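You operate a simulated robot arm through the tools that you are given. There is no shell and no other tool. Be economical: measure what you need, move in short steps, check, and stop when the job is done.

The job below is to be done with a simulated two-armed robot. You get a single attempt, and the scene is never put back.

Task
Take the yellow-headed pin on the top of the beige bench and put it away on the brown plywood board. Put the navy brush on top of the brown box. Put the blue brush on top of the green tin. Put the grey snap hook on the top of the long rack away on the back of the black tote. Put the white block marked pads on top of the blue tin. Take the milky bottle and put it on top of the white box. Take the yellow pin on the brown plank ledge and put it away on the end of the grey plank shelf. Any order will do. Set down upright: white block marked pads, milky bottle, yellow pin.

The check looks at the end state, three seconds after you hand in, the way a careful person would. Anything else that was tipped, shoved, dropped, spilled or broken makes it a failure.

Robot
Two 7-joint arms with two-finger parallel grippers on one trunk, on a base that drives. Base frame: it is fixed to the floor where the robot stands at the start and does not move with it; the origin is under the middle of the robot, x ahead of it, y to its left, z up; the surface under the hand at the start is at about z = 800. Readings come in mm, degrees, newtons and seconds.
The left shoulder is at the start at [80, 131, 947], the right one opposite. With the tool pointing down near the work surface each hand reaches from about 400 to 860 mm from the robot's upright axis, wherever it stands, measured 20 degrees to its own side. Places, roughly: back of the black tote (56x13 cm) [-4860, 240, 560]; blue brush (6x5x14 cm) [400, 1400, 800]; blue tin [-1250, 2250, 1000]; brown box [500, -250, 750]; brown plywood board (92x24 cm) [580, 3780, 860]; end of the grey plank shelf [-6300, 2500, 700]; green tin [250, 4000, 1000]; grey snap hook (4x4x12 cm) [-1300, 2500, 900]; milky bottle (6x6x13 cm) [-1300, -300, 400]; navy brush (7x5x13 cm) [500, -100, 800]; white block marked pads [-1500, 2750, 1000]; white box [500, -750, 750]; yellow pin (5x5x8 cm) [-1300, -700, 900]; yellow-headed pin (4x4x12 cm) [700, 0, 900]. Payload 1.57 kg a hand.
The TCP of each hand is the grasp point between the finger pads, 30 mm short of the fingertips. In the tool frame z runs along the fingers and y along their closing line. The gripper opens to 110 mm. The fingers are 24 mm wide and 12 mm thick; the gripper's body (48 by 112 mm) begins 78 mm behind the TCP.
Orientation is told as [roll, pitch, yaw] about the base's x, y, z axes, in that order, counted from this pose: with the fingers straight down and closing along the base's y, the tool's x points along the base's -x, its y along +y and its z along -z.

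Tools
- The arms move only by the tool send_rows. It takes "left_plan", "right_plan" or both (then of equal length, played together; a hand with none holds still); each is one flat list of numbers, 7 for each row, row after row: the gripper command, from -1 (fully open) to 1 (shut), values between in proportion, then the shift along the tool's x, y, z in mm, then the turn, a rotation vector about the tool's x, y, z in degrees. In form: [fingers, tx, ty, tz, ax, ay, az, fingers, tx, ty, tz, ax, ay, az, ...]. A call has 1 to 10 rows; each row shifts and turns the commanded pose from where the row before left it, along the tool's axes as they then stand. A row lasts 0.2 s, in which the tool goes at most 50 mm and 8.6 degrees; a call with a longer step from one row to the next is refused whole, and so is a gripper value outside its range. A pose out of reach is approached as far as the arm can. The call stops where the force on the tool passes 40 N (or 10 N more than at its start, if that is more) or the arm is blocked; 0.2 s more then pass. The fingers move at their own pace (about 108 mm/s each) and stop on an object; they squeeze with about 35 N. The grip force told is the motor's: it shows also when the fingers shut on nothing. Time passes only in rows, and 0.2 s behind the last, so rows that do not move let the fingers close. It gives the time, the measured TCP pose, the force on the tool (base axes), the opening and the grip force at its end, in the units of the frame above (readings bear some noise), with the torque about the TCP (base axes, N m) and any sound that the robot's microphone picked up.
- Cameras (640 x 400 px; columns grow to the right, rows downward): "scene" is now at [-56.7, -35.3, 1428.2]; the picture's right is [-0.38, -0.92, 0.00], its down [-0.45, 0.18, -0.88] and it looks along [0.81, -0.33, -0.48] (base axes); focal length 270 px, centre (320, 200). "left" rides on the left gripper at [70, -16, -141] in its tool frame; the picture's right is [0.23, 0.97, 0.00], its down [-0.86, 0.20, -0.48] and it looks along [-0.47, 0.11, 0.88] (tool axes); focal length 222 px, centre (320, 200). "right" rides on the right gripper at [70, 16, -141] in its tool frame; the picture's right is [-0.23, 0.97, 0.00], its down [-0.86, -0.20, -0.48] and it looks along [-0.47, -0.11, 0.88] (tool axes); focal length 222 px, centre (320, 200). There is no depth. A picture from a camera that has moved, and an enlarged one, comes with that camera's place and axes in the base frame and with its lens.
- capture(camera): a new picture of that camera. It takes no simulated time.
- steer(legs): drives the robot by 1 to 6 legs, each [ahead, left, turn to the left] in mm, mm and degrees, along the robot's own axes; the way and the turn of a leg run together, so that a leg with both is an arc; at most 1500 mm and 180 degrees a leg. The arms and the cameras ride along, it lands a little off, and it stops where it bumps. It gives what a move gives.
- head_to(pan, tilt): turns the head with the scene camera to pan (to the left, within 109 degrees either way) and tilt (down, from -29 to 69), counted from straight ahead of the robot. It gives what a move gives.
- inspect(camera, box): a new picture of the part [left, top, right, bottom] of that camera's present view, enlarged. It takes no simulated time.
- close_job(): hands the job in; it is judged then, once.

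Go step by step. Nothing tells you exact positions but the pictures and the camera data: compare them with the known pose of the tool, close in by small moves and look again before you grip or let go. The budget is 207 turns and 194 pictures, counting those below and the enlarged ones. Unless the task says otherwise, let go and move clear before handing in, and close with one line.

The tools are called after ">>>" as a command line: name --argument value ..., lists and objects as JSON in quotes. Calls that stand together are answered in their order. send_rows: Moves the arms, as the interface text tells. Its arguments: {"type":"object","properties":{"left_plan":{"type":"array","items":{"type":"number"}},"right_plan":{"type":"array","items":{"type":"number"}}},"required":[]} The other tools are called the same way: steer (legs) drives the base; head_to (pan, tilt) turns the head that bears the scene camera; capture (camera) takes a picture; inspect (camera, box) takes an enlarged picture of a part of a camera's view; close_job () hands the job in.

At the start:

```text
time_s: 0.0
left_ee_pos: [355.7, -6.5, 1330.0]
left_tcp_rot: [0.1, 0.1, 0.0]
left_force: [0.0, 0.3, 0.4]
left_torque: [-0.01, -0.02, 0.02]
left_grip_width: 110.2
left_grasp_force: 0.0
right_ee_pos: [407.4, -429.3, 1192.4]
right_tcp_rot: [0.0, 0.0, 0.0]
right_force: [0.4, 0.1, -0.1]
right_torque: [0.02, 0.0, 0.0]
right_grip_width: 109.9
right_grasp_force: 0.0
robot x, y, heading: [1.2, -1.2, -0.1]
head pan, tilt: [-22.5, 28.8]
```

scene: 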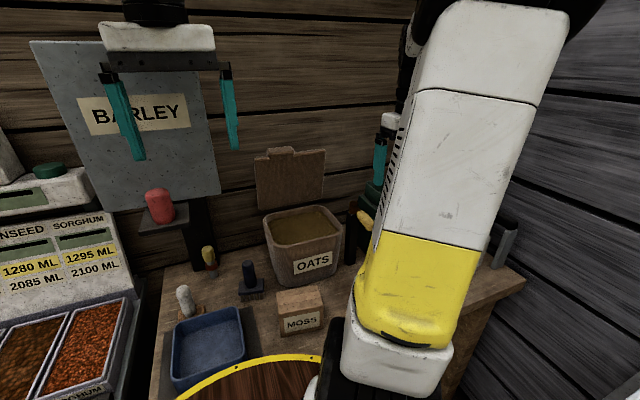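
right: 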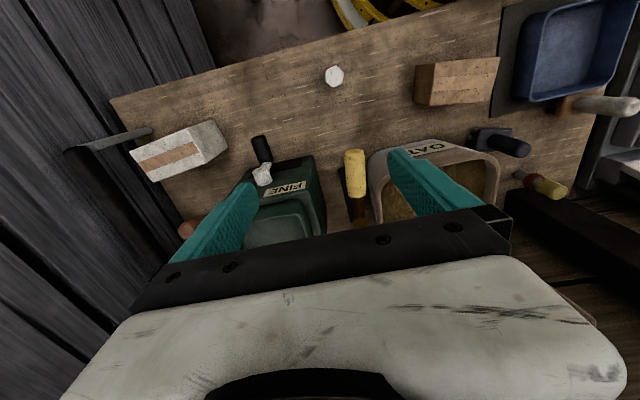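
left: 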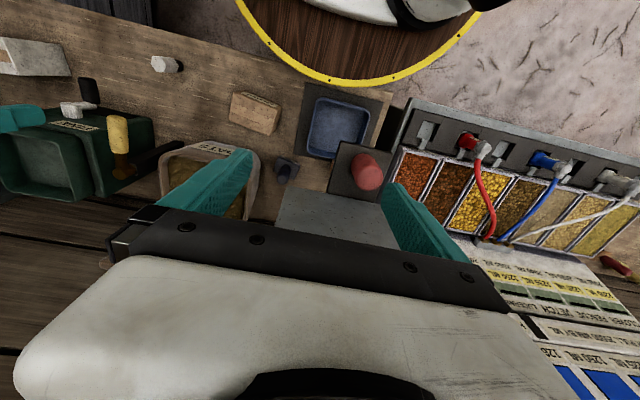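

I see the bench ahead with the navy brush, the moss box and a yellow-headed item. I'll look closer before moving.

>>> inspect --camera "scene" --box '[140, 170, 400, 400]'

>>> inspect --camera "right" --box '[100, 40, 640, 260]'

```text
1.74 times, centred on (270, 285) of scene
camera zoom: at [-56.7, -35.3, 1428.2], right [-0.38, -0.92, 0.0], down [-0.45, 0.18, -0.88], along [0.81, -0.33, -0.48], focal length 469 px, centre (407, 52)
```

zoom: 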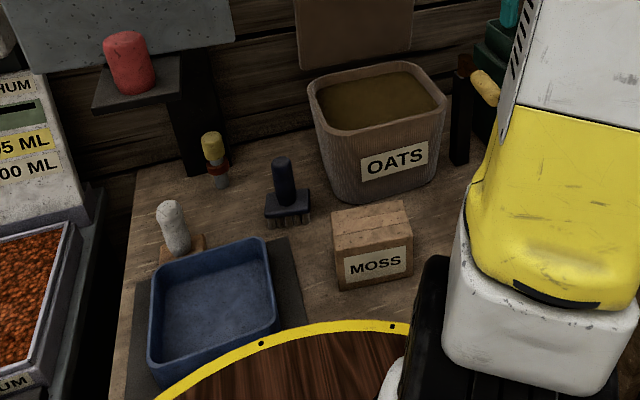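

```text
1.19 times, centred on (370, 150) of right
camera zoom: at [335.9, -413.4, 1333.5], right [0.23, 0.97, 0.0], down [0.86, -0.2, 0.48], along [0.47, -0.11, -0.88], focal length 263 px, centre (261, 259)
```

zoom: 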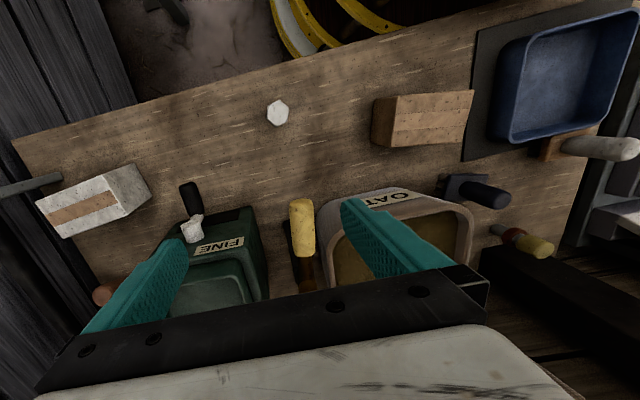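

The BARLEY sign and a red-topped bracket seem to stand close in front of the left hand. I'll look round before moving anything.

>>> head_to --pan 0 --tilt 15

>>> capture --camera "scene"

>>> head_to --pan 35 --tilt 45

>>> capture --camera "scene"

>>> head_to --pan -60 --tilt 40

>>> capture --camera "scene"

```text
time_s: 0.9
left_ee_pos: [354.4, -5.3, 1329.5]
left_tcp_rot: [-0.1, -0.1, -0.1]
left_force: [0.1, -0.5, 0.3]
left_torque: [0.0, 0.01, -0.03]
left_grip_width: 109.9
left_grasp_force: 0.2
right_ee_pos: [406.1, -428.4, 1192.3]
right_tcp_rot: [0.0, 0.0, 0.1]
right_force: [0.9, 0.2, -0.2]
right_torque: [0.04, -0.01, -0.03]
right_grip_width: 110.0
right_grasp_force: 0.0
robot x, y, heading: [0.5, -2.0, 0.1]
head pan, tilt: [0.0, 15.0]
```

```text
188 pictures are left
camera scene: at [-47.3, -0.6, 1450.5], right [0.0, -1.0, 0.0], down [-0.26, 0.0, -0.97], along [0.97, 0.0, -0.26], focal length 270 px, centre (320, 200)
```

scene: 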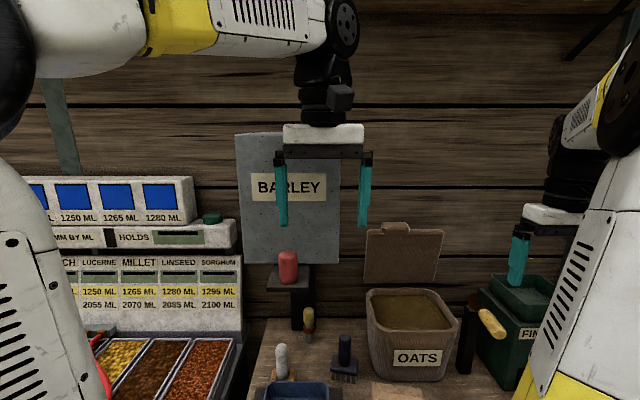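

```text
time_s: 1.9
left_ee_pos: [355.0, -4.7, 1329.5]
left_tcp_rot: [0.0, 0.0, 0.0]
left_force: [-0.1, -0.3, 0.1]
left_torque: [0.01, 0.02, 0.01]
left_grip_width: 110.1
left_grasp_force: 0.1
right_ee_pos: [406.5, -428.6, 1192.2]
right_tcp_rot: [0.1, 0.1, 0.0]
right_force: [-1.0, 0.0, 0.0]
right_torque: [0.02, 0.03, 0.0]
right_grip_width: 110.2
right_grasp_force: 0.1
robot x, y, heading: [-0.7, -0.0, 0.2]
head pan, tilt: [35.0, 45.0]
```

```text
187 pictures are left
camera scene: at [-74.0, 46.0, 1403.8], right [0.57, -0.82, 0.0], down [-0.58, -0.4, -0.71], along [0.58, 0.41, -0.71], focal length 270 px, centre (320, 200)
```

scene: 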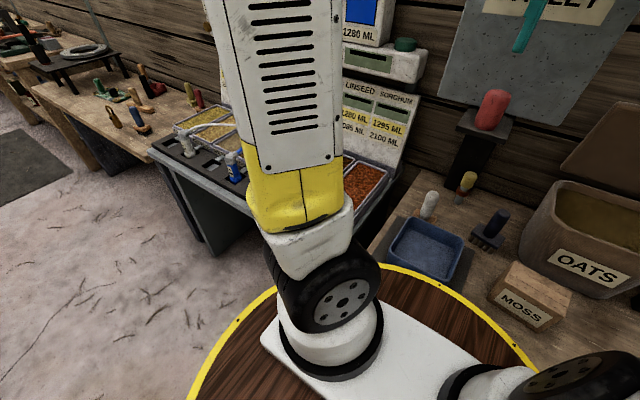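

```text
time_s: 3.6
left_ee_pos: [354.2, -5.7, 1330.2]
left_tcp_rot: [0.1, 0.0, 0.0]
left_force: [-0.5, -0.3, -1.4]
left_torque: [-0.01, -0.01, -0.03]
left_grip_width: 110.2
left_grasp_force: 0.1
right_ee_pos: [405.8, -428.2, 1191.9]
right_tcp_rot: [-0.1, 0.1, 0.0]
right_force: [0.2, -0.8, -1.1]
right_torque: [0.0, 0.03, -0.02]
right_grip_width: 110.0
right_grasp_force: 0.0
robot x, y, heading: [-0.3, -1.9, 0.1]
head pan, tilt: [-60.0, 40.0]
```

```text
186 pictures are left
camera scene: at [-98.2, -74.2, 1411.0], right [-0.87, -0.5, 0.0], down [-0.32, 0.56, -0.77], along [0.38, -0.66, -0.64], focal length 270 px, centre (320, 200)
```

scene: 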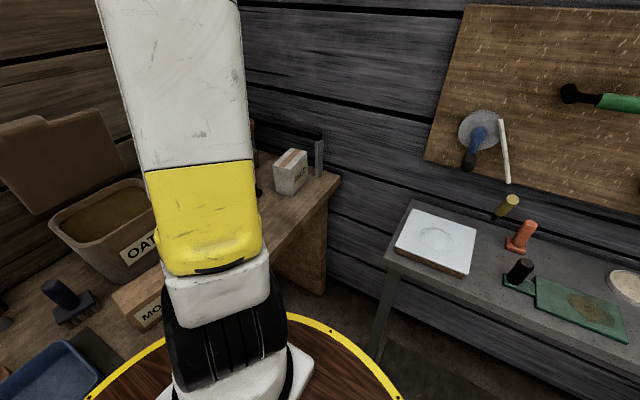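

The sign and bracket really hang at about x=400, z>1190, y>-35. I'll shift the base right so the right hand can reach around them.

>>> steer --legs '[[0, -180, 0]]'

>>> head_to --pan 10 --tilt 35

>>> capture --camera "scene"

>>> capture --camera "left"

>>> capture --camera "right"

```text
time_s: 5.1
left_ee_pos: [354.6, -185.8, 1330.5]
left_tcp_rot: [0.0, 0.0, 0.1]
left_force: [0.5, 0.0, -0.6]
left_torque: [-0.05, -0.01, 0.01]
left_grip_width: 109.8
left_grasp_force: 0.0
right_ee_pos: [407.2, -610.5, 1191.0]
right_tcp_rot: [0.0, 0.0, 0.1]
right_force: [-0.2, 0.2, -0.1]
right_torque: [-0.02, -0.02, -0.03]
right_grip_width: 110.0
right_grasp_force: 0.0
robot x, y, heading: [2.0, -180.3, 0.2]
head pan, tilt: [-60.0, 40.0]
```

```text
time_s: 6.5
left_ee_pos: [354.3, -185.8, 1330.3]
left_tcp_rot: [-0.1, 0.1, 0.2]
left_force: [-0.2, 0.4, 0.4]
left_torque: [0.0, 0.02, -0.01]
left_grip_width: 110.1
left_grasp_force: 0.0
right_ee_pos: [406.9, -609.6, 1192.5]
right_tcp_rot: [-0.1, 0.0, 0.2]
right_force: [0.1, -1.5, -0.4]
right_torque: [0.01, 0.0, 0.01]
right_grip_width: 110.0
right_grasp_force: 0.1
robot x, y, heading: [-1.1, -183.6, 0.0]
head pan, tilt: [10.0, 35.0]
```

```text
185 pictures are left
camera scene: at [-53.8, -167.1, 1418.5], right [0.17, -0.98, 0.0], down [-0.56, -0.1, -0.82], along [0.81, 0.14, -0.57], focal length 270 px, centre (320, 200)
```

scene: 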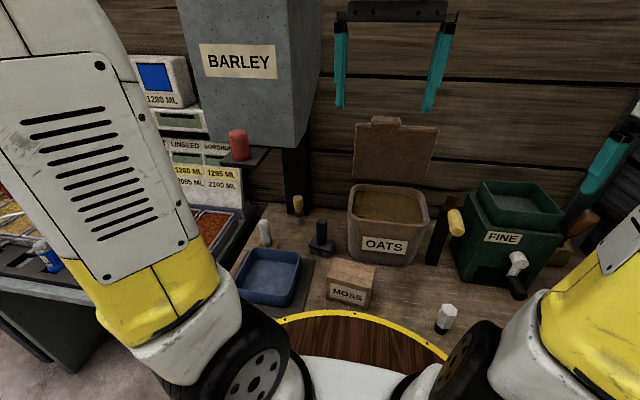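

```text
184 pictures are left
camera left: at [284.9, -202.3, 1470.5], right [-0.23, 0.97, 0.0], down [0.85, 0.2, 0.48], along [0.47, 0.11, -0.88], focal length 222 px, centre (320, 200)
```

left: 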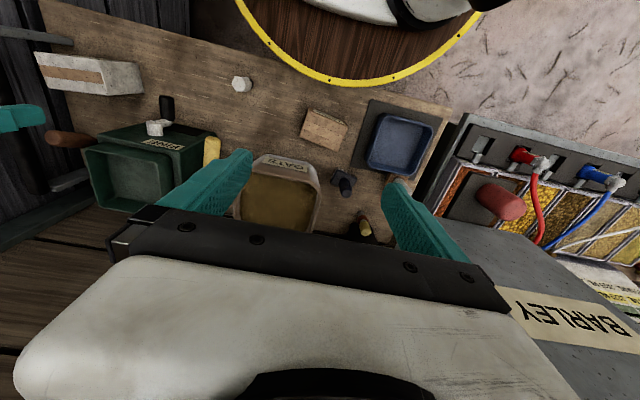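

```text
183 pictures are left
camera right: at [337.0, -594.3, 1333.5], right [0.23, 0.97, 0.0], down [0.86, -0.2, 0.48], along [0.47, -0.11, -0.88], focal length 222 px, centre (320, 200)
```

right: 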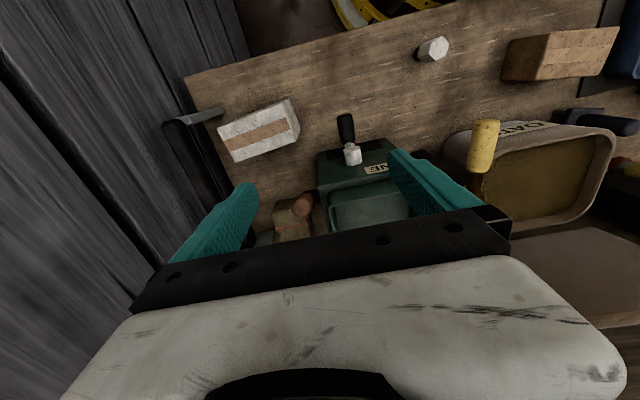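

BARLEY is a deep hopper overhanging the bench. I'll raise the left hand and tilt the right hand forward so its wrist stays clear of the hopper.

>>> send_rows --left_plan '[-1, 0, 0, -20, 0, 0, 0, -1, 0, 0, -20, 0, 0, 0, -1, 0, 0, -20, 0, 0, 0, -1, 0, 0, -20, 0, 0, 0, -1, 0, 0, -20, 0, 0, 0, -1, 0, 0, -20, 0, 0, 0, -1, 0, 0, 0, 0, 0, 0, -1, 0, 0, 0, 0, 0, 0]' --right_plan '[-1, 0, 0, 0, 0, 0, -7, -1, 0, 0, 0, 0, 0, -7, -1, 0, 0, 0, 0, 0, -7, -1, 0, 0, 0, 0, 0, -7, -1, 0, 0, 0, 0, -7.5, 0, -1, 0, 0, 0, 0, -7.5, 0, -1, 0, 0, 0, 0, -7.5, 0, -1, 0, 0, 0, 0, -7.5, 0]'

>>> send_rows --right_plan '[-1, -14.5, 37.8, 24.5, 0, 0, 0, -1, -14.5, 37.8, 24.5, 0, 0, 0, -1, -14.5, 37.8, 24.5, 0, 0, 0, -1, -14.5, 37.8, 24.5, 0, 0, 0, -1, -14.5, 37.8, 24.5, 0, 0, 0, -1, -14.5, 37.8, 24.5, 0, 0, 0, -1, -14.5, 37.8, 24.5, 0, 0, 0, -1, -14.5, 37.8, 24.5, 0, 0, 0]'

>>> capture --camera "right"

>>> capture --camera "scene"

```text
time_s: 8.3
left_ee_pos: [366.2, -178.9, 1423.1]
left_tcp_rot: [-1.3, 0.9, 0.4]
left_force: [0.0, 0.0, 1.1]
left_torque: [-0.03, 0.01, -0.01]
left_grip_width: 110.1
left_grasp_force: 0.0
left hand out of reach, approached as far as the arm can: row 5, 6
right_ee_pos: [408.0, -608.3, 1191.6]
right_tcp_rot: [0.0, -30.1, 28.1]
right_force: [0.1, -0.1, 0.2]
right_torque: [0.0, -0.01, 0.0]
right_grip_width: 110.1
right_grasp_force: 0.1
robot x, y, heading: [-3.9, -181.5, 0.2]
head pan, tilt: [10.0, 35.0]
```

```text
time_s: 10.1
left_ee_pos: [365.6, -178.8, 1423.7]
left_tcp_rot: [-1.2, 0.9, 0.3]
left_force: [-0.6, -0.4, 0.9]
left_torque: [0.03, -0.05, -0.02]
left_grip_width: 110.0
left_grasp_force: 0.1
right_ee_pos: [438.9, -249.1, 1079.5]
right_tcp_rot: [0.0, -30.0, 28.2]
right_force: [0.1, -0.5, -0.3]
right_torque: [-0.02, -0.03, 0.0]
right_grip_width: 110.1
right_grasp_force: 0.0
robot x, y, heading: [1.1, -177.9, 0.1]
head pan, tilt: [10.0, 35.0]
```

```text
182 pictures are left
camera right: at [314.5, -297.6, 1167.5], right [-0.29, 0.95, 0.11], down [0.54, 0.06, 0.84], along [0.79, 0.3, -0.53], focal length 222 px, centre (320, 200)
```

right: 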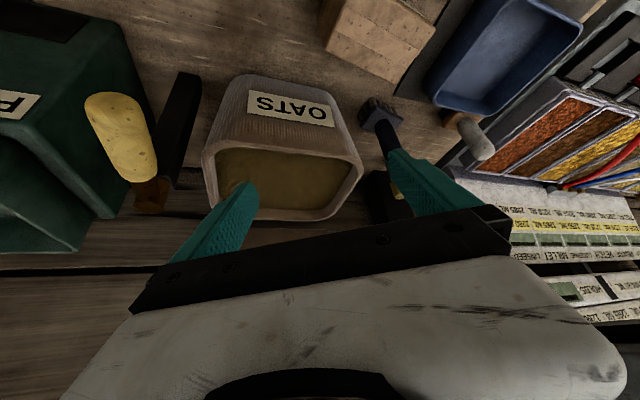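

```text
181 pictures are left
camera scene: at [-54.1, -167.2, 1418.5], right [0.18, -0.98, 0.0], down [-0.56, -0.1, -0.82], along [0.81, 0.14, -0.57], focal length 270 px, centre (320, 200)
```

scene: 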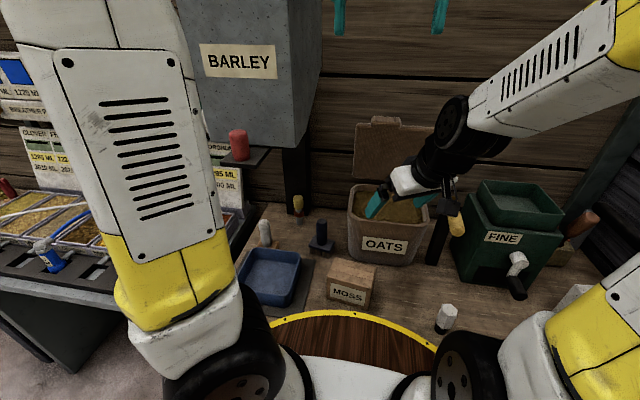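

>>> send_rows --right_plan '[-0.3, -13.2, 23, 30.6, 0, 0, 0, -0.3, -13.2, 23, 30.6, 0, 0, 0, -0.3, -13.2, 23, 30.6, 0, 0, 0, -0.3, -13.2, 23, 30.6, 0, 0, 0, -0.3, -13.2, 23, 30.6, 0, 0, 0]'

>>> capture --camera "right"

>>> inspect --camera "scene" --box '[220, 120, 480, 320]'

```text
time_s: 11.2
left_ee_pos: [365.0, -179.2, 1422.7]
left_tcp_rot: [-1.1, 0.9, 0.4]
left_force: [0.3, -1.1, -0.5]
left_torque: [0.07, -0.04, 0.0]
left_grip_width: 110.0
left_grasp_force: 0.0
right_ee_pos: [489.4, -117.5, 1002.2]
right_tcp_rot: [-0.6, -30.1, 27.9]
right_force: [-12.6, -4.6, 17.0]
right_torque: [-0.62, 0.05, -0.59]
right_grip_width: 69.4
right_grasp_force: 0.0
robot x, y, heading: [-3.6, -181.3, 0.1]
head pan, tilt: [10.0, 35.0]
stopped in row 5 (right hand): the force on the tool passed its limit at 128 N (the readings are from after the stop); the commanded pose is now the measured one
```

```text
180 pictures are left
camera right: at [365.4, -165.2, 1089.1], right [-0.28, 0.95, 0.11], down [0.53, 0.06, 0.84], along [0.8, 0.29, -0.53], focal length 222 px, centre (320, 200)
```

right: 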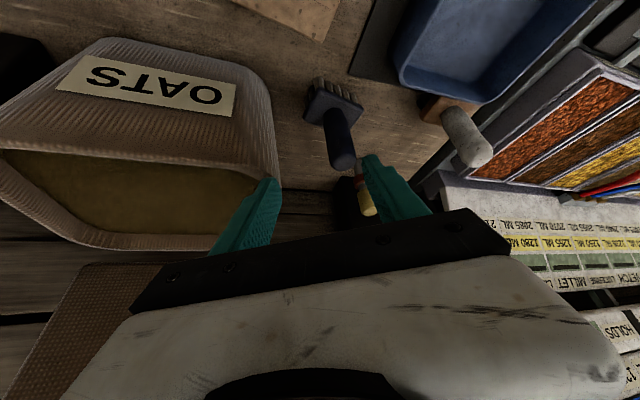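

```text
2.00 times, centred on (350, 220) of scene
camera zoom: at [-55.2, -167.7, 1418.5], right [0.17, -0.98, 0.0], down [-0.56, -0.1, -0.82], along [0.81, 0.14, -0.57], focal length 540 px, centre (260, 160)
```

zoom: 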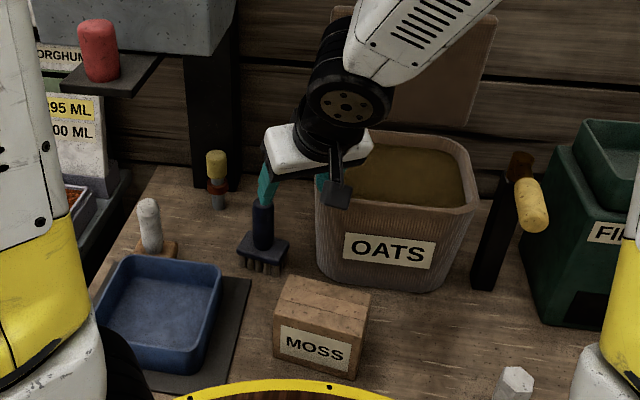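

The finger caught the OATS bin rim, which is taller than I judged (about 975). I'll back off, go to a vertical tool with a greater yaw, and check whether the bin moved.

>>> send_rows --right_plan '[-0.3, 0, 8, -30, 0, 0, 0, -0.3, 0, 8, -40, 0, 0, 0, -0.3, 0, 0, 0, 0, 7.5, 0, -0.3, 0, 0, 0, 0, 7.5, 0, -0.3, 0, 0, 0, 0, 7.5, 0, -0.3, 0, 0, 0, 0, 7.5, 0, -0.3, 0, 0, 0, 0, 0, -8, -0.3, 0, 0, 0, 0, 0, -8, -0.3, 0, 0, 0, 0, 0, -8, -0.3, 0, 0, 0, 0, 0, -8]'

>>> inspect --camera "scene" --box '[220, 120, 480, 320]'

>>> capture --camera "right"

```text
time_s: 12.4
left_ee_pos: [373.3, -175.8, 1424.3]
left_tcp_rot: [-1.6, -0.4, 1.9]
left_force: [-0.4, 0.5, -0.5]
left_torque: [0.0, -0.03, 0.01]
left_grip_width: 109.9
left_grasp_force: 0.1
right_ee_pos: [450.5, -117.7, 1061.0]
right_tcp_rot: [-0.5, -9.6, 28.2]
right_force: [0.1, 0.1, 0.4]
right_torque: [0.04, 0.01, -0.01]
right_grip_width: 71.4
right_grasp_force: 0.1
robot x, y, heading: [-2.4, -184.8, -0.2]
head pan, tilt: [10.0, 35.0]
stopped in row 5 (left hand): the force on the tool passed its limit at 71 N (the readings are from after the stop); the commanded pose is now the measured one
```

```text
2.00 times, centred on (350, 220) of scene
camera zoom: at [-54.1, -167.2, 1418.5], right [0.17, -0.98, 0.0], down [-0.56, -0.1, -0.82], along [0.81, 0.14, -0.57], focal length 540 px, centre (260, 160)
```

zoom: 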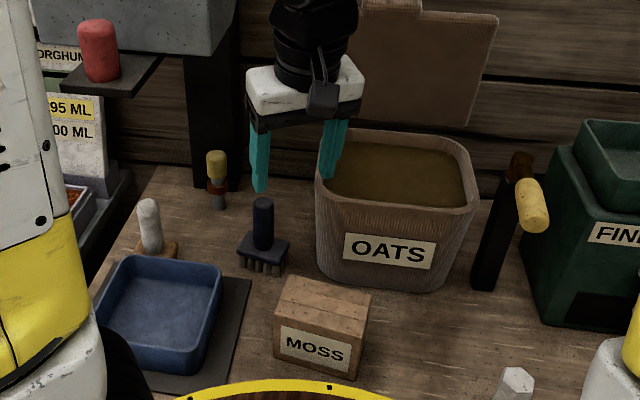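

```text
177 pictures are left
camera right: at [359.2, -147.0, 1189.2], right [-0.26, 0.96, 0.03], down [0.77, 0.19, 0.62], along [0.59, 0.18, -0.79], focal length 222 px, centre (320, 200)
```

right: 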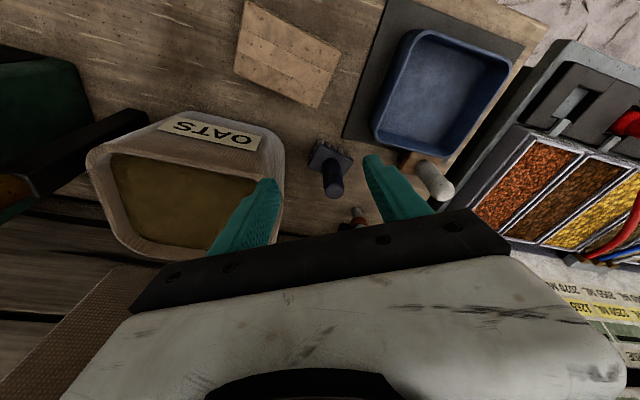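

The right wrist brushed the left hand. I'll lower the right a little, then move the left hand back and aside.

>>> send_rows --right_plan '[-0.3, 0, 15, 20, 0, 0, 0, -0.3, 0, 15, 25, 0, 0, 0, -0.3, 0, 0, 0, 0, 0, 0]'

>>> head_to --pan 5 --tilt -5

>>> capture --camera "scene"

```text
time_s: 13.2
left_ee_pos: [374.3, -174.9, 1424.5]
left_tcp_rot: [-1.5, -0.4, 1.7]
left_force: [0.4, -0.3, 0.8]
left_torque: [-0.02, 0.01, -0.01]
left_grip_width: 110.1
left_grasp_force: 0.1
right_ee_pos: [442.1, -88.7, 1016.4]
right_tcp_rot: [-0.6, -9.6, 28.2]
right_force: [-0.5, 0.8, -0.4]
right_torque: [-0.01, 0.01, -0.05]
right_grip_width: 71.2
right_grasp_force: 0.0
robot x, y, heading: [-0.5, -183.1, 0.0]
head pan, tilt: [10.0, 35.0]
```

```text
time_s: 14.2
left_ee_pos: [374.4, -176.8, 1423.1]
left_tcp_rot: [-1.5, -0.4, 1.8]
left_force: [-0.3, 0.9, -0.1]
left_torque: [0.03, -0.01, 0.01]
left_grip_width: 110.1
left_grasp_force: 0.0
right_ee_pos: [442.2, -87.7, 1017.2]
right_tcp_rot: [-0.4, -9.6, 28.2]
right_force: [0.1, -0.3, -0.1]
right_torque: [0.0, 0.05, -0.05]
right_grip_width: 71.6
right_grasp_force: 0.1
robot x, y, heading: [-2.9, -182.0, -0.0]
head pan, tilt: [5.0, -5.0]
```

```text
176 pictures are left
camera scene: at [-53.3, -174.6, 1482.3], right [0.09, -1.0, 0.0], down [0.09, 0.01, -1.0], along [0.99, 0.09, 0.09], focal length 270 px, centre (320, 200)
```

scene: 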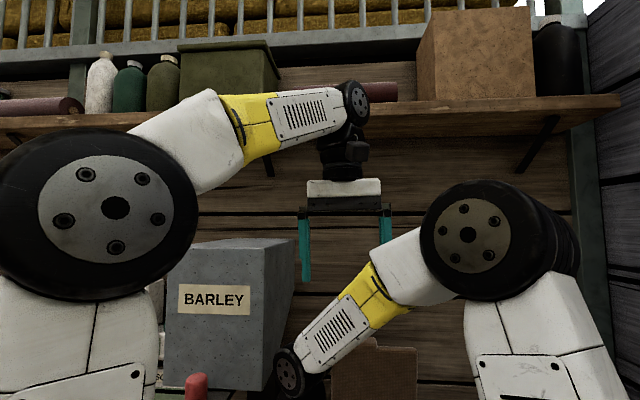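

>>> send_rows --left_plan '[-1, 25, 0, 0, 0, 0, 0, -1, 25, 0, 0, 0, 0, 0, -1, 25, 0, 0, 0, 0, 0, -1, 0, 35, 0, 0, 0, 0, -1, 0, 35, 0, 0, 0, 0, -1, 0, 35, 0, 0, 0, 0, -1, 0, 35, 0, 0, 0, 0]'

>>> capture --camera "scene"

```text
time_s: 14.7
left_ee_pos: [355.5, -176.4, 1423.7]
left_tcp_rot: [-1.8, -1.4, 3.0]
left_force: [1.8, -0.7, 1.8]
left_torque: [-0.11, -0.02, 0.07]
left_grip_width: 110.1
left_grasp_force: 0.0
right_ee_pos: [440.2, -86.8, 1016.7]
right_tcp_rot: [-0.4, -9.6, 28.5]
right_force: [-0.7, 0.2, 0.8]
right_torque: [0.0, 0.02, 0.01]
right_grip_width: 71.4
right_grasp_force: 0.1
robot x, y, heading: [-0.1, -184.9, 0.1]
head pan, tilt: [5.0, -5.0]
stopped in row 2 (left hand): the force on the tool passed its limit at 61 N (the readings are from after the stop); the commanded pose is now the measured one
```

```text
175 pictures are left
camera scene: at [-53.1, -174.8, 1482.4], right [0.09, -1.0, 0.0], down [0.09, 0.01, -1.0], along [0.99, 0.09, 0.09], focal length 270 px, centre (320, 200)
```

scene: 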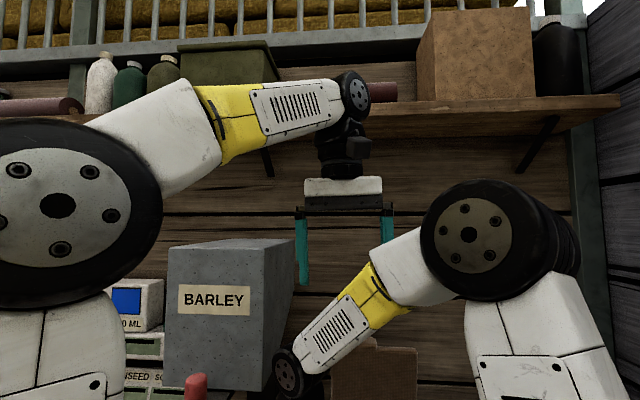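

>>> send_rows --left_plan '[-1, 0, 25, 0, 0, 0, 0, -1, 0, 25, 0, 0, 0, 0, -1, 0, 25, 0, 0, 0, 0, -1, 10, 25, 0, 0, 0, 0, -1, 20, 25, 0, 0, 0, 0, -1, 20, 25, 0, 0, 0, 0]'

>>> capture --camera "scene"

```text
time_s: 15.1
left_ee_pos: [356.7, -164.7, 1423.9]
left_tcp_rot: [-2.5, -2.0, 2.9]
left_force: [-0.3, 0.0, 1.5]
left_torque: [-0.02, -0.01, 0.07]
left_grip_width: 109.6
left_grasp_force: 0.1
right_ee_pos: [438.6, -83.6, 1016.7]
right_tcp_rot: [-0.3, -9.6, 29.1]
right_force: [0.2, -1.1, -0.3]
right_torque: [0.03, 0.01, -0.01]
right_grip_width: 71.2
right_grasp_force: 0.1
robot x, y, heading: [2.8, -179.7, 0.1]
head pan, tilt: [5.0, -5.0]
stopped in row 1 (left hand): the force on the tool passed its limit at 56 N (the readings are from after the stop); the commanded pose is now the measured one
```

```text
174 pictures are left
camera scene: at [-53.2, -175.1, 1482.4], right [0.09, -1.0, 0.0], down [0.09, 0.01, -1.0], along [0.99, 0.09, 0.09], focal length 270 px, centre (320, 200)
```

scene: 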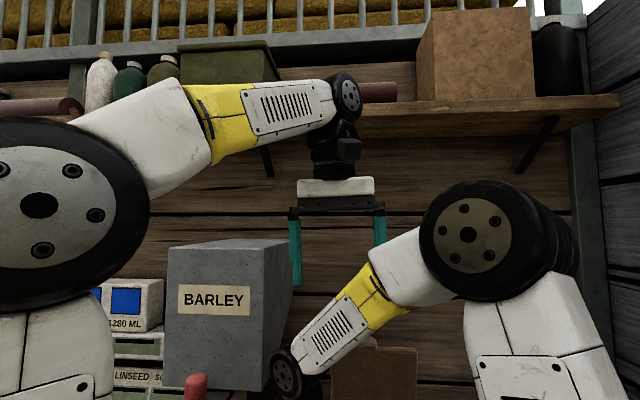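

>>> send_rows --right_plan '[-0.3, 0, 0, 20, 0, 0, 0, -0.3, 0, 0, 25, 0, 0, 0, -0.3, 0, 0, 25, 0, 0, 0, -0.3, 0, 0, 0, 0, 0, 0]'

>>> send_rows --left_plan '[-1, 0, 25, 0, 0, 0, 0, -1, 0, 25, 0, 0, 0, 0, -1, 0, 25, 0, 0, 0, 0, -1, 10, 25, 0, 0, 0, 0, -1, 20, 25, 0, 0, 0, 0, -1, 20, 25, 0, 0, 0, 0]'

>>> capture --camera "scene"

```text
time_s: 15.7
left_ee_pos: [360.6, -164.2, 1422.5]
left_tcp_rot: [-2.3, -2.5, 3.7]
left_force: [1.1, -0.6, -0.6]
left_torque: [0.05, -0.04, 0.07]
left_grip_width: 109.9
left_grasp_force: 0.1
right_ee_pos: [442.8, -78.5, 978.7]
right_tcp_rot: [-0.3, -9.8, 29.2]
right_force: [0.4, -0.8, 0.7]
right_torque: [0.03, -0.01, 0.0]
right_grip_width: 71.7
right_grasp_force: 0.0
robot x, y, heading: [-0.3, -177.5, 0.2]
head pan, tilt: [5.0, -5.0]
stopped in row 3 (left hand): the force on the tool passed its limit at 55 N (the readings are from after the stop); the commanded pose is now the measured one
```

```text
time_s: 17.1
left_ee_pos: [300.8, -17.6, 1414.0]
left_tcp_rot: [-2.3, -2.3, 3.8]
left_force: [0.2, 0.1, -0.1]
left_torque: [-0.01, 0.01, 0.0]
left_grip_width: 110.3
left_grasp_force: 0.0
right_ee_pos: [443.4, -78.3, 978.0]
right_tcp_rot: [-0.5, -9.8, 29.3]
right_force: [0.3, 0.3, -0.2]
right_torque: [0.01, 0.04, 0.01]
right_grip_width: 71.3
right_grasp_force: 0.1
robot x, y, heading: [-0.7, -182.2, 0.1]
head pan, tilt: [5.0, -5.0]
```

```text
173 pictures are left
camera scene: at [-53.0, -174.8, 1482.4], right [0.09, -1.0, 0.0], down [0.09, 0.01, -1.0], along [0.99, 0.09, 0.09], focal length 270 px, centre (320, 200)
```

scene: 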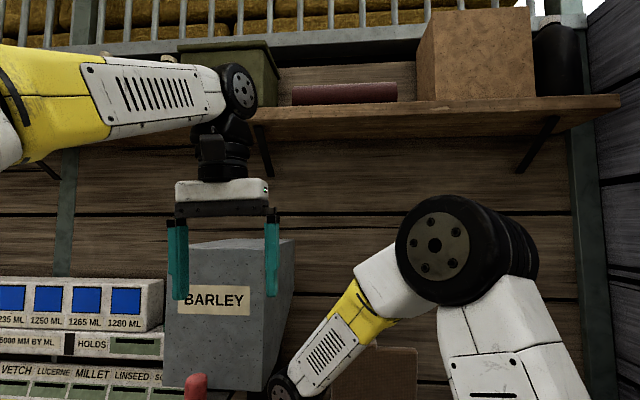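

>>> send_rows --right_plan '[-0.3, 0, 0, -20, 0, 4.9, 0, -0.3, 0, 0, 0, 0, 4.9, 0, -0.3, 0, 0, 0, 0, 0, -7.7, -0.3, 0, 0, 0, 0, 0, -7.7, -0.3, 0, 0, 0, 0, 0, -7.7, -0.3, 0, 0, 0, 0, 0, -7.7, -0.3, 0, 0, 0, 0, 0, 0]'

>>> head_to --pan 10 --tilt 35

>>> inspect --camera "scene" --box '[220, 120, 480, 320]'

>>> capture --camera "right"

```text
time_s: 18.7
left_ee_pos: [300.8, -18.0, 1414.6]
left_tcp_rot: [-2.2, -2.3, 3.7]
left_force: [-0.6, 0.1, -0.2]
left_torque: [-0.03, 0.0, -0.03]
left_grip_width: 110.3
left_grasp_force: 0.1
right_ee_pos: [441.5, -79.5, 997.4]
right_tcp_rot: [-0.2, 0.2, 60.0]
right_force: [-0.1, -0.4, 0.6]
right_torque: [0.02, -0.03, 0.03]
right_grip_width: 71.3
right_grasp_force: 0.0
robot x, y, heading: [-0.9, -182.8, 0.0]
head pan, tilt: [5.0, -5.0]
```

```text
time_s: 19.8
left_ee_pos: [300.9, -17.6, 1414.2]
left_tcp_rot: [-2.1, -2.3, 3.7]
left_force: [-0.2, 0.1, -0.2]
left_torque: [-0.03, 0.05, 0.0]
left_grip_width: 110.3
left_grasp_force: 0.1
right_ee_pos: [441.3, -80.7, 998.1]
right_tcp_rot: [-0.4, 0.3, 59.9]
right_force: [0.1, -1.3, 1.1]
right_torque: [0.0, -0.02, 0.0]
right_grip_width: 71.3
right_grasp_force: 0.1
robot x, y, heading: [-0.0, -185.2, 0.3]
head pan, tilt: [10.0, 35.0]
```

```text
2.00 times, centred on (350, 220) of scene
camera zoom: at [-53.8, -167.0, 1418.6], right [0.17, -0.98, 0.0], down [-0.56, -0.1, -0.82], along [0.81, 0.14, -0.57], focal length 540 px, centre (260, 160)
```

zoom: 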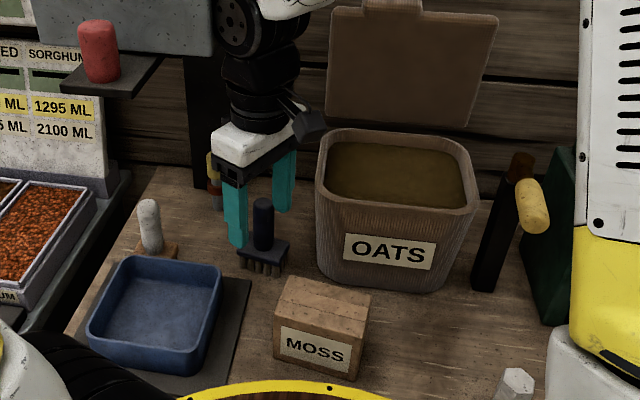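

```text
171 pictures are left
camera right: at [390.5, -132.3, 1139.3], right [-0.73, 0.68, -0.01], down [0.6, 0.64, 0.48], along [0.33, 0.34, -0.88], focal length 222 px, centre (320, 200)
```

right: 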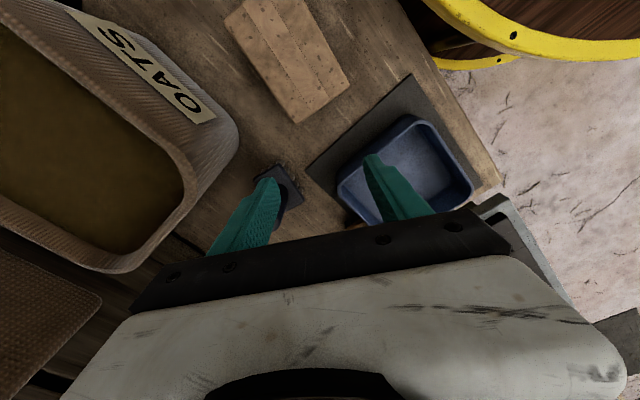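

>>> send_rows --right_plan '[-0.3, -22, -28.5, 0, 0, 0, 0, -0.3, -22, -28.5, 0, 0, 0, 0, -0.3, -22, -28.5, 0, 0, 0, 0, -0.3, 0, 0, 0, 0, 0, 0]'

>>> capture --camera "right"

>>> inspect --camera "scene" --box '[220, 120, 480, 320]'

```text
time_s: 20.8
left_ee_pos: [298.1, -23.7, 1415.0]
left_tcp_rot: [-2.1, -2.5, 3.6]
left_force: [0.4, 0.3, 0.1]
left_torque: [-0.01, -0.01, 0.01]
left_grip_width: 110.0
left_grasp_force: 0.1
right_ee_pos: [548.0, -76.9, 999.4]
right_tcp_rot: [-0.4, 0.1, 59.5]
right_force: [-0.1, -0.7, -0.2]
right_torque: [-0.02, -0.02, 0.02]
right_grip_width: 71.3
right_grasp_force: 0.1
robot x, y, heading: [-4.1, -182.8, 0.1]
head pan, tilt: [10.0, 35.0]
```

```text
170 pictures are left
camera right: at [496.4, -128.3, 1140.2], right [-0.72, 0.69, -0.01], down [0.61, 0.64, 0.48], along [0.34, 0.34, -0.88], focal length 222 px, centre (320, 200)
```

right: 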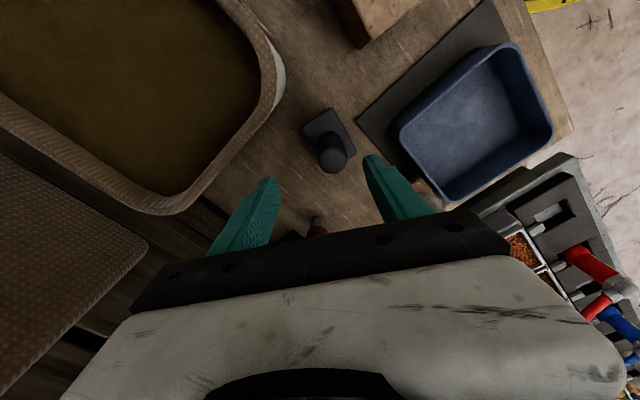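

```text
2.00 times, centred on (350, 220) of scene
camera zoom: at [-57.4, -173.5, 1418.4], right [0.17, -0.98, 0.0], down [-0.56, -0.1, -0.82], along [0.81, 0.14, -0.57], focal length 540 px, centre (260, 160)
```

zoom: 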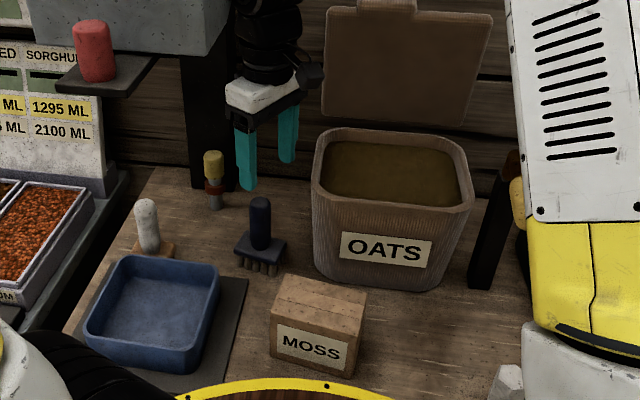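

>>> send_rows --right_plan '[-0.3, -8, 13, 0, 0, 0, 0, -0.3, 0, 0, 30, 0, 0, 0, -0.3, 0, 0, 30, 0, 0, 0, -0.3, 0, 0, 0, 0, 0, 0]'

>>> capture --camera "right"

>>> inspect --camera "scene" --box '[260, 160, 390, 260]'

```text
time_s: 21.8
left_ee_pos: [301.8, -17.8, 1412.9]
left_tcp_rot: [-2.1, -2.3, 3.7]
left_force: [-0.7, 0.3, -0.1]
left_torque: [-0.01, -0.02, -0.02]
left_grip_width: 110.2
left_grasp_force: 0.1
right_ee_pos: [545.4, -58.4, 934.5]
right_tcp_rot: [-0.2, 0.4, 59.2]
right_force: [0.7, 0.9, -0.8]
right_torque: [0.03, 0.01, -0.03]
right_grip_width: 71.3
right_grasp_force: 0.0
robot x, y, heading: [-0.7, -179.2, 0.1]
head pan, tilt: [10.0, 35.0]
```

```text
168 pictures are left
camera right: at [494.6, -110.2, 1076.3], right [-0.72, 0.69, -0.01], down [0.61, 0.64, 0.47], along [0.33, 0.34, -0.88], focal length 222 px, centre (320, 200)
```

right: 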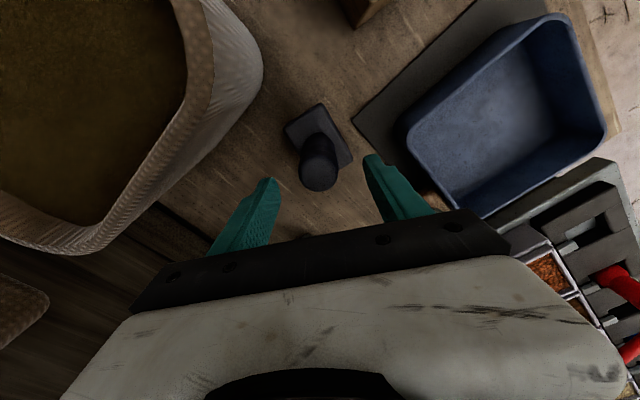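

```text
4.00 times, centred on (325, 210) of scene
camera zoom: at [-52.7, -167.9, 1418.6], right [0.18, -0.98, 0.0], down [-0.57, -0.1, -0.82], along [0.81, 0.15, -0.57], focal length 1079 px, centre (300, 160)
```

zoom: 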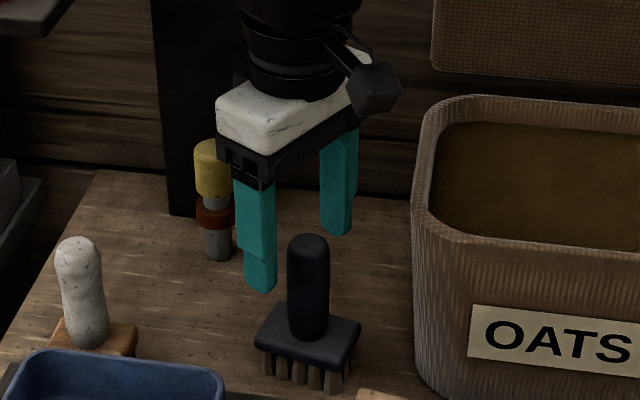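

>>> send_rows --right_plan '[-0.3, 0, 0, 20, 0, 0, 0, -0.3, 0, 0, 20, 0, 0, 0, -0.3, 0, 0, 18, 0, 0, 0, 1, 0, 0, 0, 0, 0, 0, 1, 0, 0, 0, 0, 0, 0, 1, 0, 0, 0, 0, 0, 0]'

>>> inspect --camera "scene" --box '[260, 160, 390, 260]'

```text
time_s: 23.2
left_ee_pos: [300.1, -16.9, 1413.9]
left_tcp_rot: [-2.2, -2.3, 3.8]
left_force: [0.3, -0.3, -0.3]
left_torque: [0.01, -0.02, 0.03]
left_grip_width: 110.0
left_grasp_force: 0.2
right_ee_pos: [541.2, -52.6, 880.0]
right_tcp_rot: [-0.3, 0.2, 59.8]
right_force: [-0.7, 0.9, 0.7]
right_torque: [0.11, 0.05, -0.02]
right_grip_width: 30.9
right_grasp_force: 35.1
robot x, y, heading: [0.9, -181.5, 0.1]
head pan, tilt: [10.0, 35.0]
```

```text
4.00 times, centred on (325, 210) of scene
camera zoom: at [-53.7, -166.9, 1418.5], right [0.18, -0.98, 0.0], down [-0.56, -0.1, -0.82], along [0.81, 0.14, -0.57], focal length 1079 px, centre (300, 160)
```

zoom: 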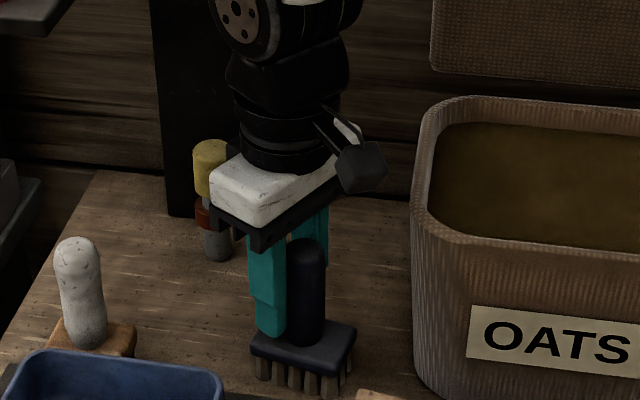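

>>> send_rows --right_plan '[1, 0, 0, -40, 0, 0, 0, 1, 0, 0, -40, 0, 0, 0, 1, 0, 0, -40, 0, 0, 0, 1, 20.3, 35.2, 0, 0, 0, 0, 1, 20.3, 35.2, 0, 0, 0, 0, 1, 20.3, 35.2, 0, 0, 0, 0, 1, 34.4, -19.8, 0, 0, 0, 0, 1, 34.4, -19.8, 0, 0, 0, 0, 1, 34.4, -19.8, 0, 0, 0, 0]'

>>> inspect --camera "scene" --box '[240, 160, 440, 320]'

>>> capture --camera "right"

```text
time_s: 24.0
left_ee_pos: [302.9, -24.7, 1414.7]
left_tcp_rot: [-2.1, -2.4, 3.2]
left_force: [2.2, -0.6, -1.2]
left_torque: [0.09, 0.11, -0.04]
left_grip_width: 109.8
left_grasp_force: 0.0
right_ee_pos: [544.6, -81.0, 988.9]
right_tcp_rot: [-0.2, 1.6, 57.3]
right_force: [-0.8, 1.6, -4.8]
right_torque: [-0.17, -0.11, 0.0]
right_grip_width: 30.9
right_grasp_force: 35.0
robot x, y, heading: [2.7, -184.6, -0.3]
head pan, tilt: [10.0, 35.0]
stopped in row 4 (right hand): the force on the tool passed its limit at 55 N (the readings are from after the stop); the commanded pose is now the measured one
```

```text
2.50 times, centred on (340, 240) of scene
camera zoom: at [-53.3, -170.8, 1418.5], right [0.17, -0.99, 0.0], down [-0.57, -0.09, -0.82], along [0.81, 0.14, -0.57], focal length 674 px, centre (270, 100)
```

zoom: 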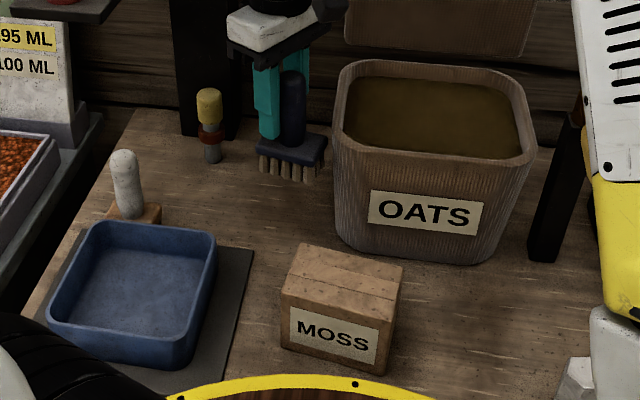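

```text
164 pictures are left
camera right: at [494.0, -128.7, 1131.9], right [-0.7, 0.72, -0.01], down [0.64, 0.62, 0.46], along [0.33, 0.31, -0.89], focal length 222 px, centre (320, 200)
```

right: 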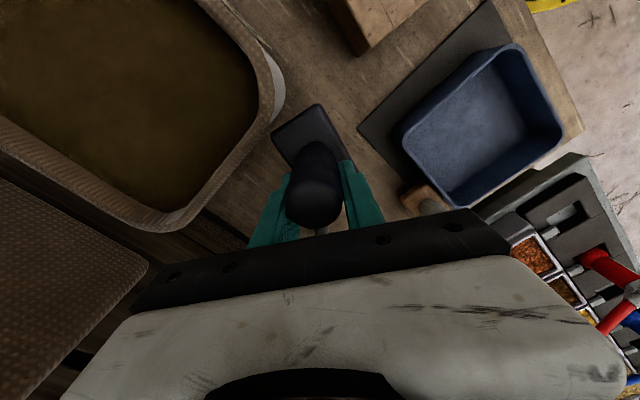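

>>> send_rows --right_plan '[1, 13, 15, 6, 0, 0, 0, 1, 26, 31, 6, 0, 0, 0, 1, 26, 31, 0, 0, 0, 0, 1, 26, 31, 0, 0, 0, 0]'

>>> capture --camera "scene"

```text
time_s: 25.0
left_ee_pos: [302.4, -21.4, 1413.0]
left_tcp_rot: [-2.2, -2.3, 3.5]
left_force: [-0.1, 0.6, 0.4]
left_torque: [-0.05, 0.04, -0.03]
left_grip_width: 110.1
left_grasp_force: 0.1
right_ee_pos: [401.6, -95.1, 977.4]
right_tcp_rot: [-0.3, 1.6, 57.8]
right_force: [0.4, 0.2, -2.2]
right_torque: [0.03, -0.01, -0.04]
right_grip_width: 31.0
right_grasp_force: 35.7
robot x, y, heading: [3.4, -182.6, -0.0]
head pan, tilt: [10.0, 35.0]
```

```text
163 pictures are left
camera scene: at [-52.7, -167.5, 1418.5], right [0.17, -0.99, 0.0], down [-0.57, -0.1, -0.82], along [0.81, 0.14, -0.57], focal length 270 px, centre (320, 200)
```

scene: 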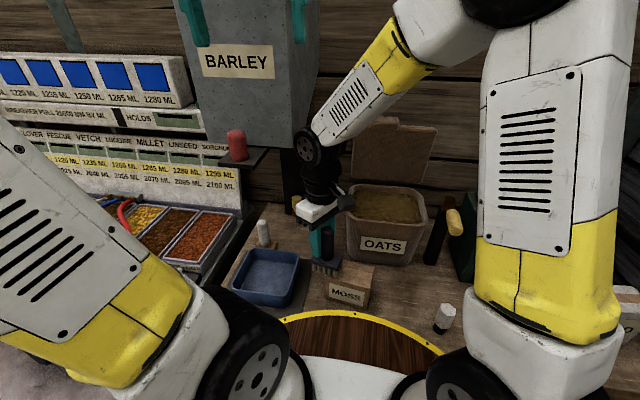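

>>> send_rows --right_plan '[1, 28, -27.7, 0, 0, -1.6, 0, 1, 28, -27.7, 0, 0, 0, 0, 1, 0, 0, 0, 0, 0, 0]'

>>> inspect --camera "scene" --box '[260, 190, 440, 320]'

>>> capture --camera "right"

```text
time_s: 25.8
left_ee_pos: [303.1, -19.7, 1415.1]
left_tcp_rot: [-2.2, -2.3, 3.4]
left_force: [0.3, -0.3, -0.5]
left_torque: [0.01, 0.01, -0.03]
left_grip_width: 110.3
left_grasp_force: 0.0
right_ee_pos: [419.6, -172.7, 979.2]
right_tcp_rot: [-0.3, 0.1, 57.6]
right_force: [0.1, 0.0, -3.1]
right_torque: [0.03, 0.0, -0.01]
right_grip_width: 31.2
right_grasp_force: 35.2
robot x, y, heading: [2.5, -183.0, -0.3]
head pan, tilt: [10.0, 35.0]
```

```text
3.08 times, centred on (350, 255) of scene
camera zoom: at [-53.0, -167.8, 1418.5], right [0.17, -0.99, 0.0], down [-0.57, -0.1, -0.82], along [0.81, 0.14, -0.57], focal length 830 px, centre (228, 31)
```

zoom: 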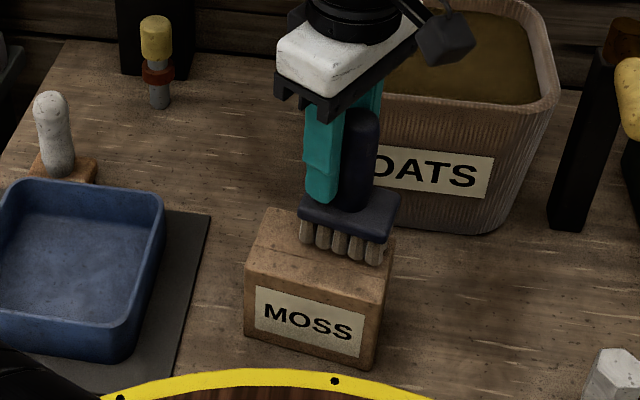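

```text
161 pictures are left
camera right: at [367.8, -223.4, 1120.7], right [-0.7, 0.71, 0.0], down [0.63, 0.62, 0.48], along [0.34, 0.33, -0.88], focal length 222 px, centre (320, 200)
```

right: 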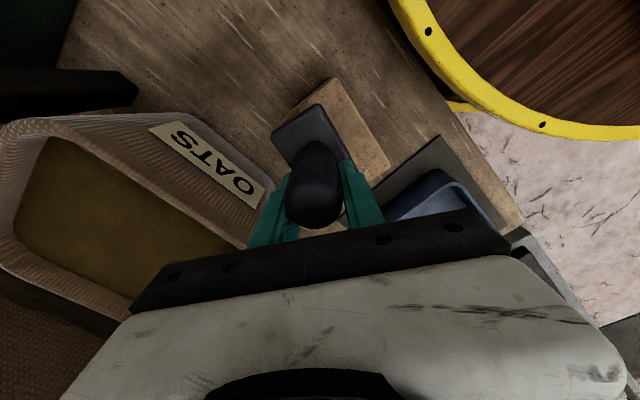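

>>> send_rows --right_plan '[1, -7.4, -2.4, 10, 0, 0, 0, 1, 0, 0, 14, 0, 0, 0, 1, 0, 0, 0, 0, 0, 0]'

>>> inspect --camera "scene" --box '[290, 200, 400, 310]'

```text
time_s: 26.5
left_ee_pos: [302.4, -19.3, 1414.4]
left_tcp_rot: [-2.2, -2.2, 3.4]
left_force: [-0.1, -0.1, -0.3]
left_torque: [0.0, 0.04, 0.0]
left_grip_width: 110.2
left_grasp_force: 0.0
right_ee_pos: [426.2, -166.2, 960.7]
right_tcp_rot: [-0.3, -0.2, 57.6]
right_force: [-1.8, 0.6, 13.6]
right_torque: [-0.17, 0.68, 0.04]
right_grip_width: 25.3
right_grasp_force: 34.7
robot x, y, heading: [-0.4, -180.4, -0.1]
head pan, tilt: [10.0, 35.0]
stopped in row 3 (right hand): the force on the tool passed its limit at 111 N (the readings are from after the stop); the commanded pose is now the measured one
```

```text
3.64 times, centred on (345, 255) of scene
camera zoom: at [-53.5, -167.7, 1418.5], right [0.17, -0.99, 0.0], down [-0.57, -0.1, -0.82], along [0.81, 0.14, -0.57], focal length 981 px, centre (229, 0)
```

zoom: 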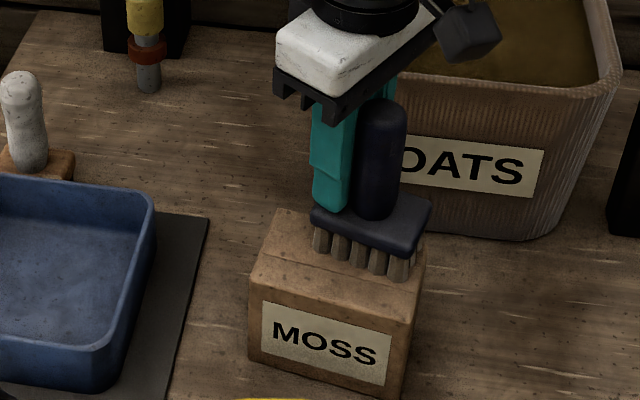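

>>> send_rows --right_plan '[1, 0, 0, -8, 0, 0, 0, 1, 0, 10.8, -2, 0, 0, 0, 1, 0, 10.8, 0, 0, 0, 0, 1, 0, 0, 0, 0, 0, 0]'

>>> inspect --camera "scene" --box '[290, 200, 400, 310]'

>>> inspect --camera "right" --box '[220, 50, 420, 250]'

```text
time_s: 27.5
left_ee_pos: [303.9, -19.4, 1413.7]
left_tcp_rot: [-2.2, -2.3, 3.3]
left_force: [-0.2, 0.0, 0.4]
left_torque: [0.01, 0.0, 0.0]
left_grip_width: 109.8
left_grasp_force: 0.1
right_ee_pos: [408.8, -155.3, 969.7]
right_tcp_rot: [-0.4, -0.2, 57.7]
right_force: [-0.6, 0.3, 1.0]
right_torque: [-0.02, -0.03, 0.01]
right_grip_width: 0.0
right_grasp_force: 20.9
robot x, y, heading: [-0.7, -182.6, -0.3]
head pan, tilt: [10.0, 35.0]
```

```text
3.64 times, centred on (345, 255) of scene
camera zoom: at [-53.1, -167.8, 1418.5], right [0.17, -0.99, 0.0], down [-0.57, -0.1, -0.82], along [0.81, 0.14, -0.57], focal length 981 px, centre (229, 0)
```

zoom: 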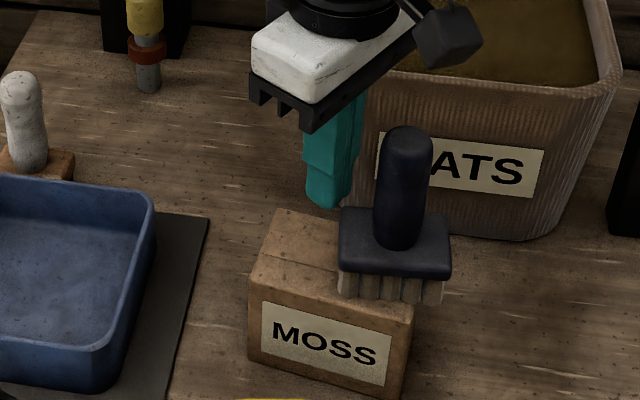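

```text
2.00 times, centred on (320, 150) of right
camera zoom: at [356.3, -205.4, 1110.3], right [-0.7, 0.71, -0.01], down [0.62, 0.62, 0.48], along [0.35, 0.33, -0.88], focal length 444 px, centre (320, 300)
```

zoom: 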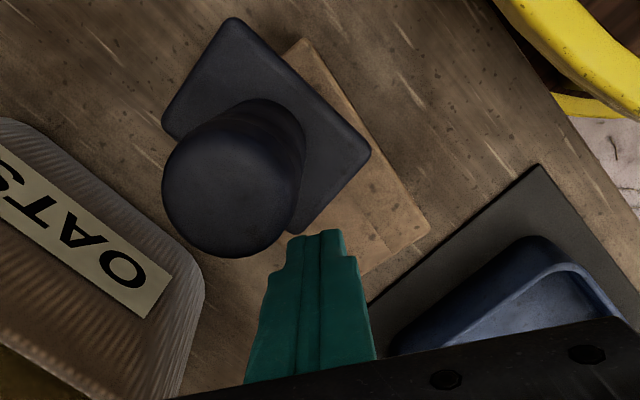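

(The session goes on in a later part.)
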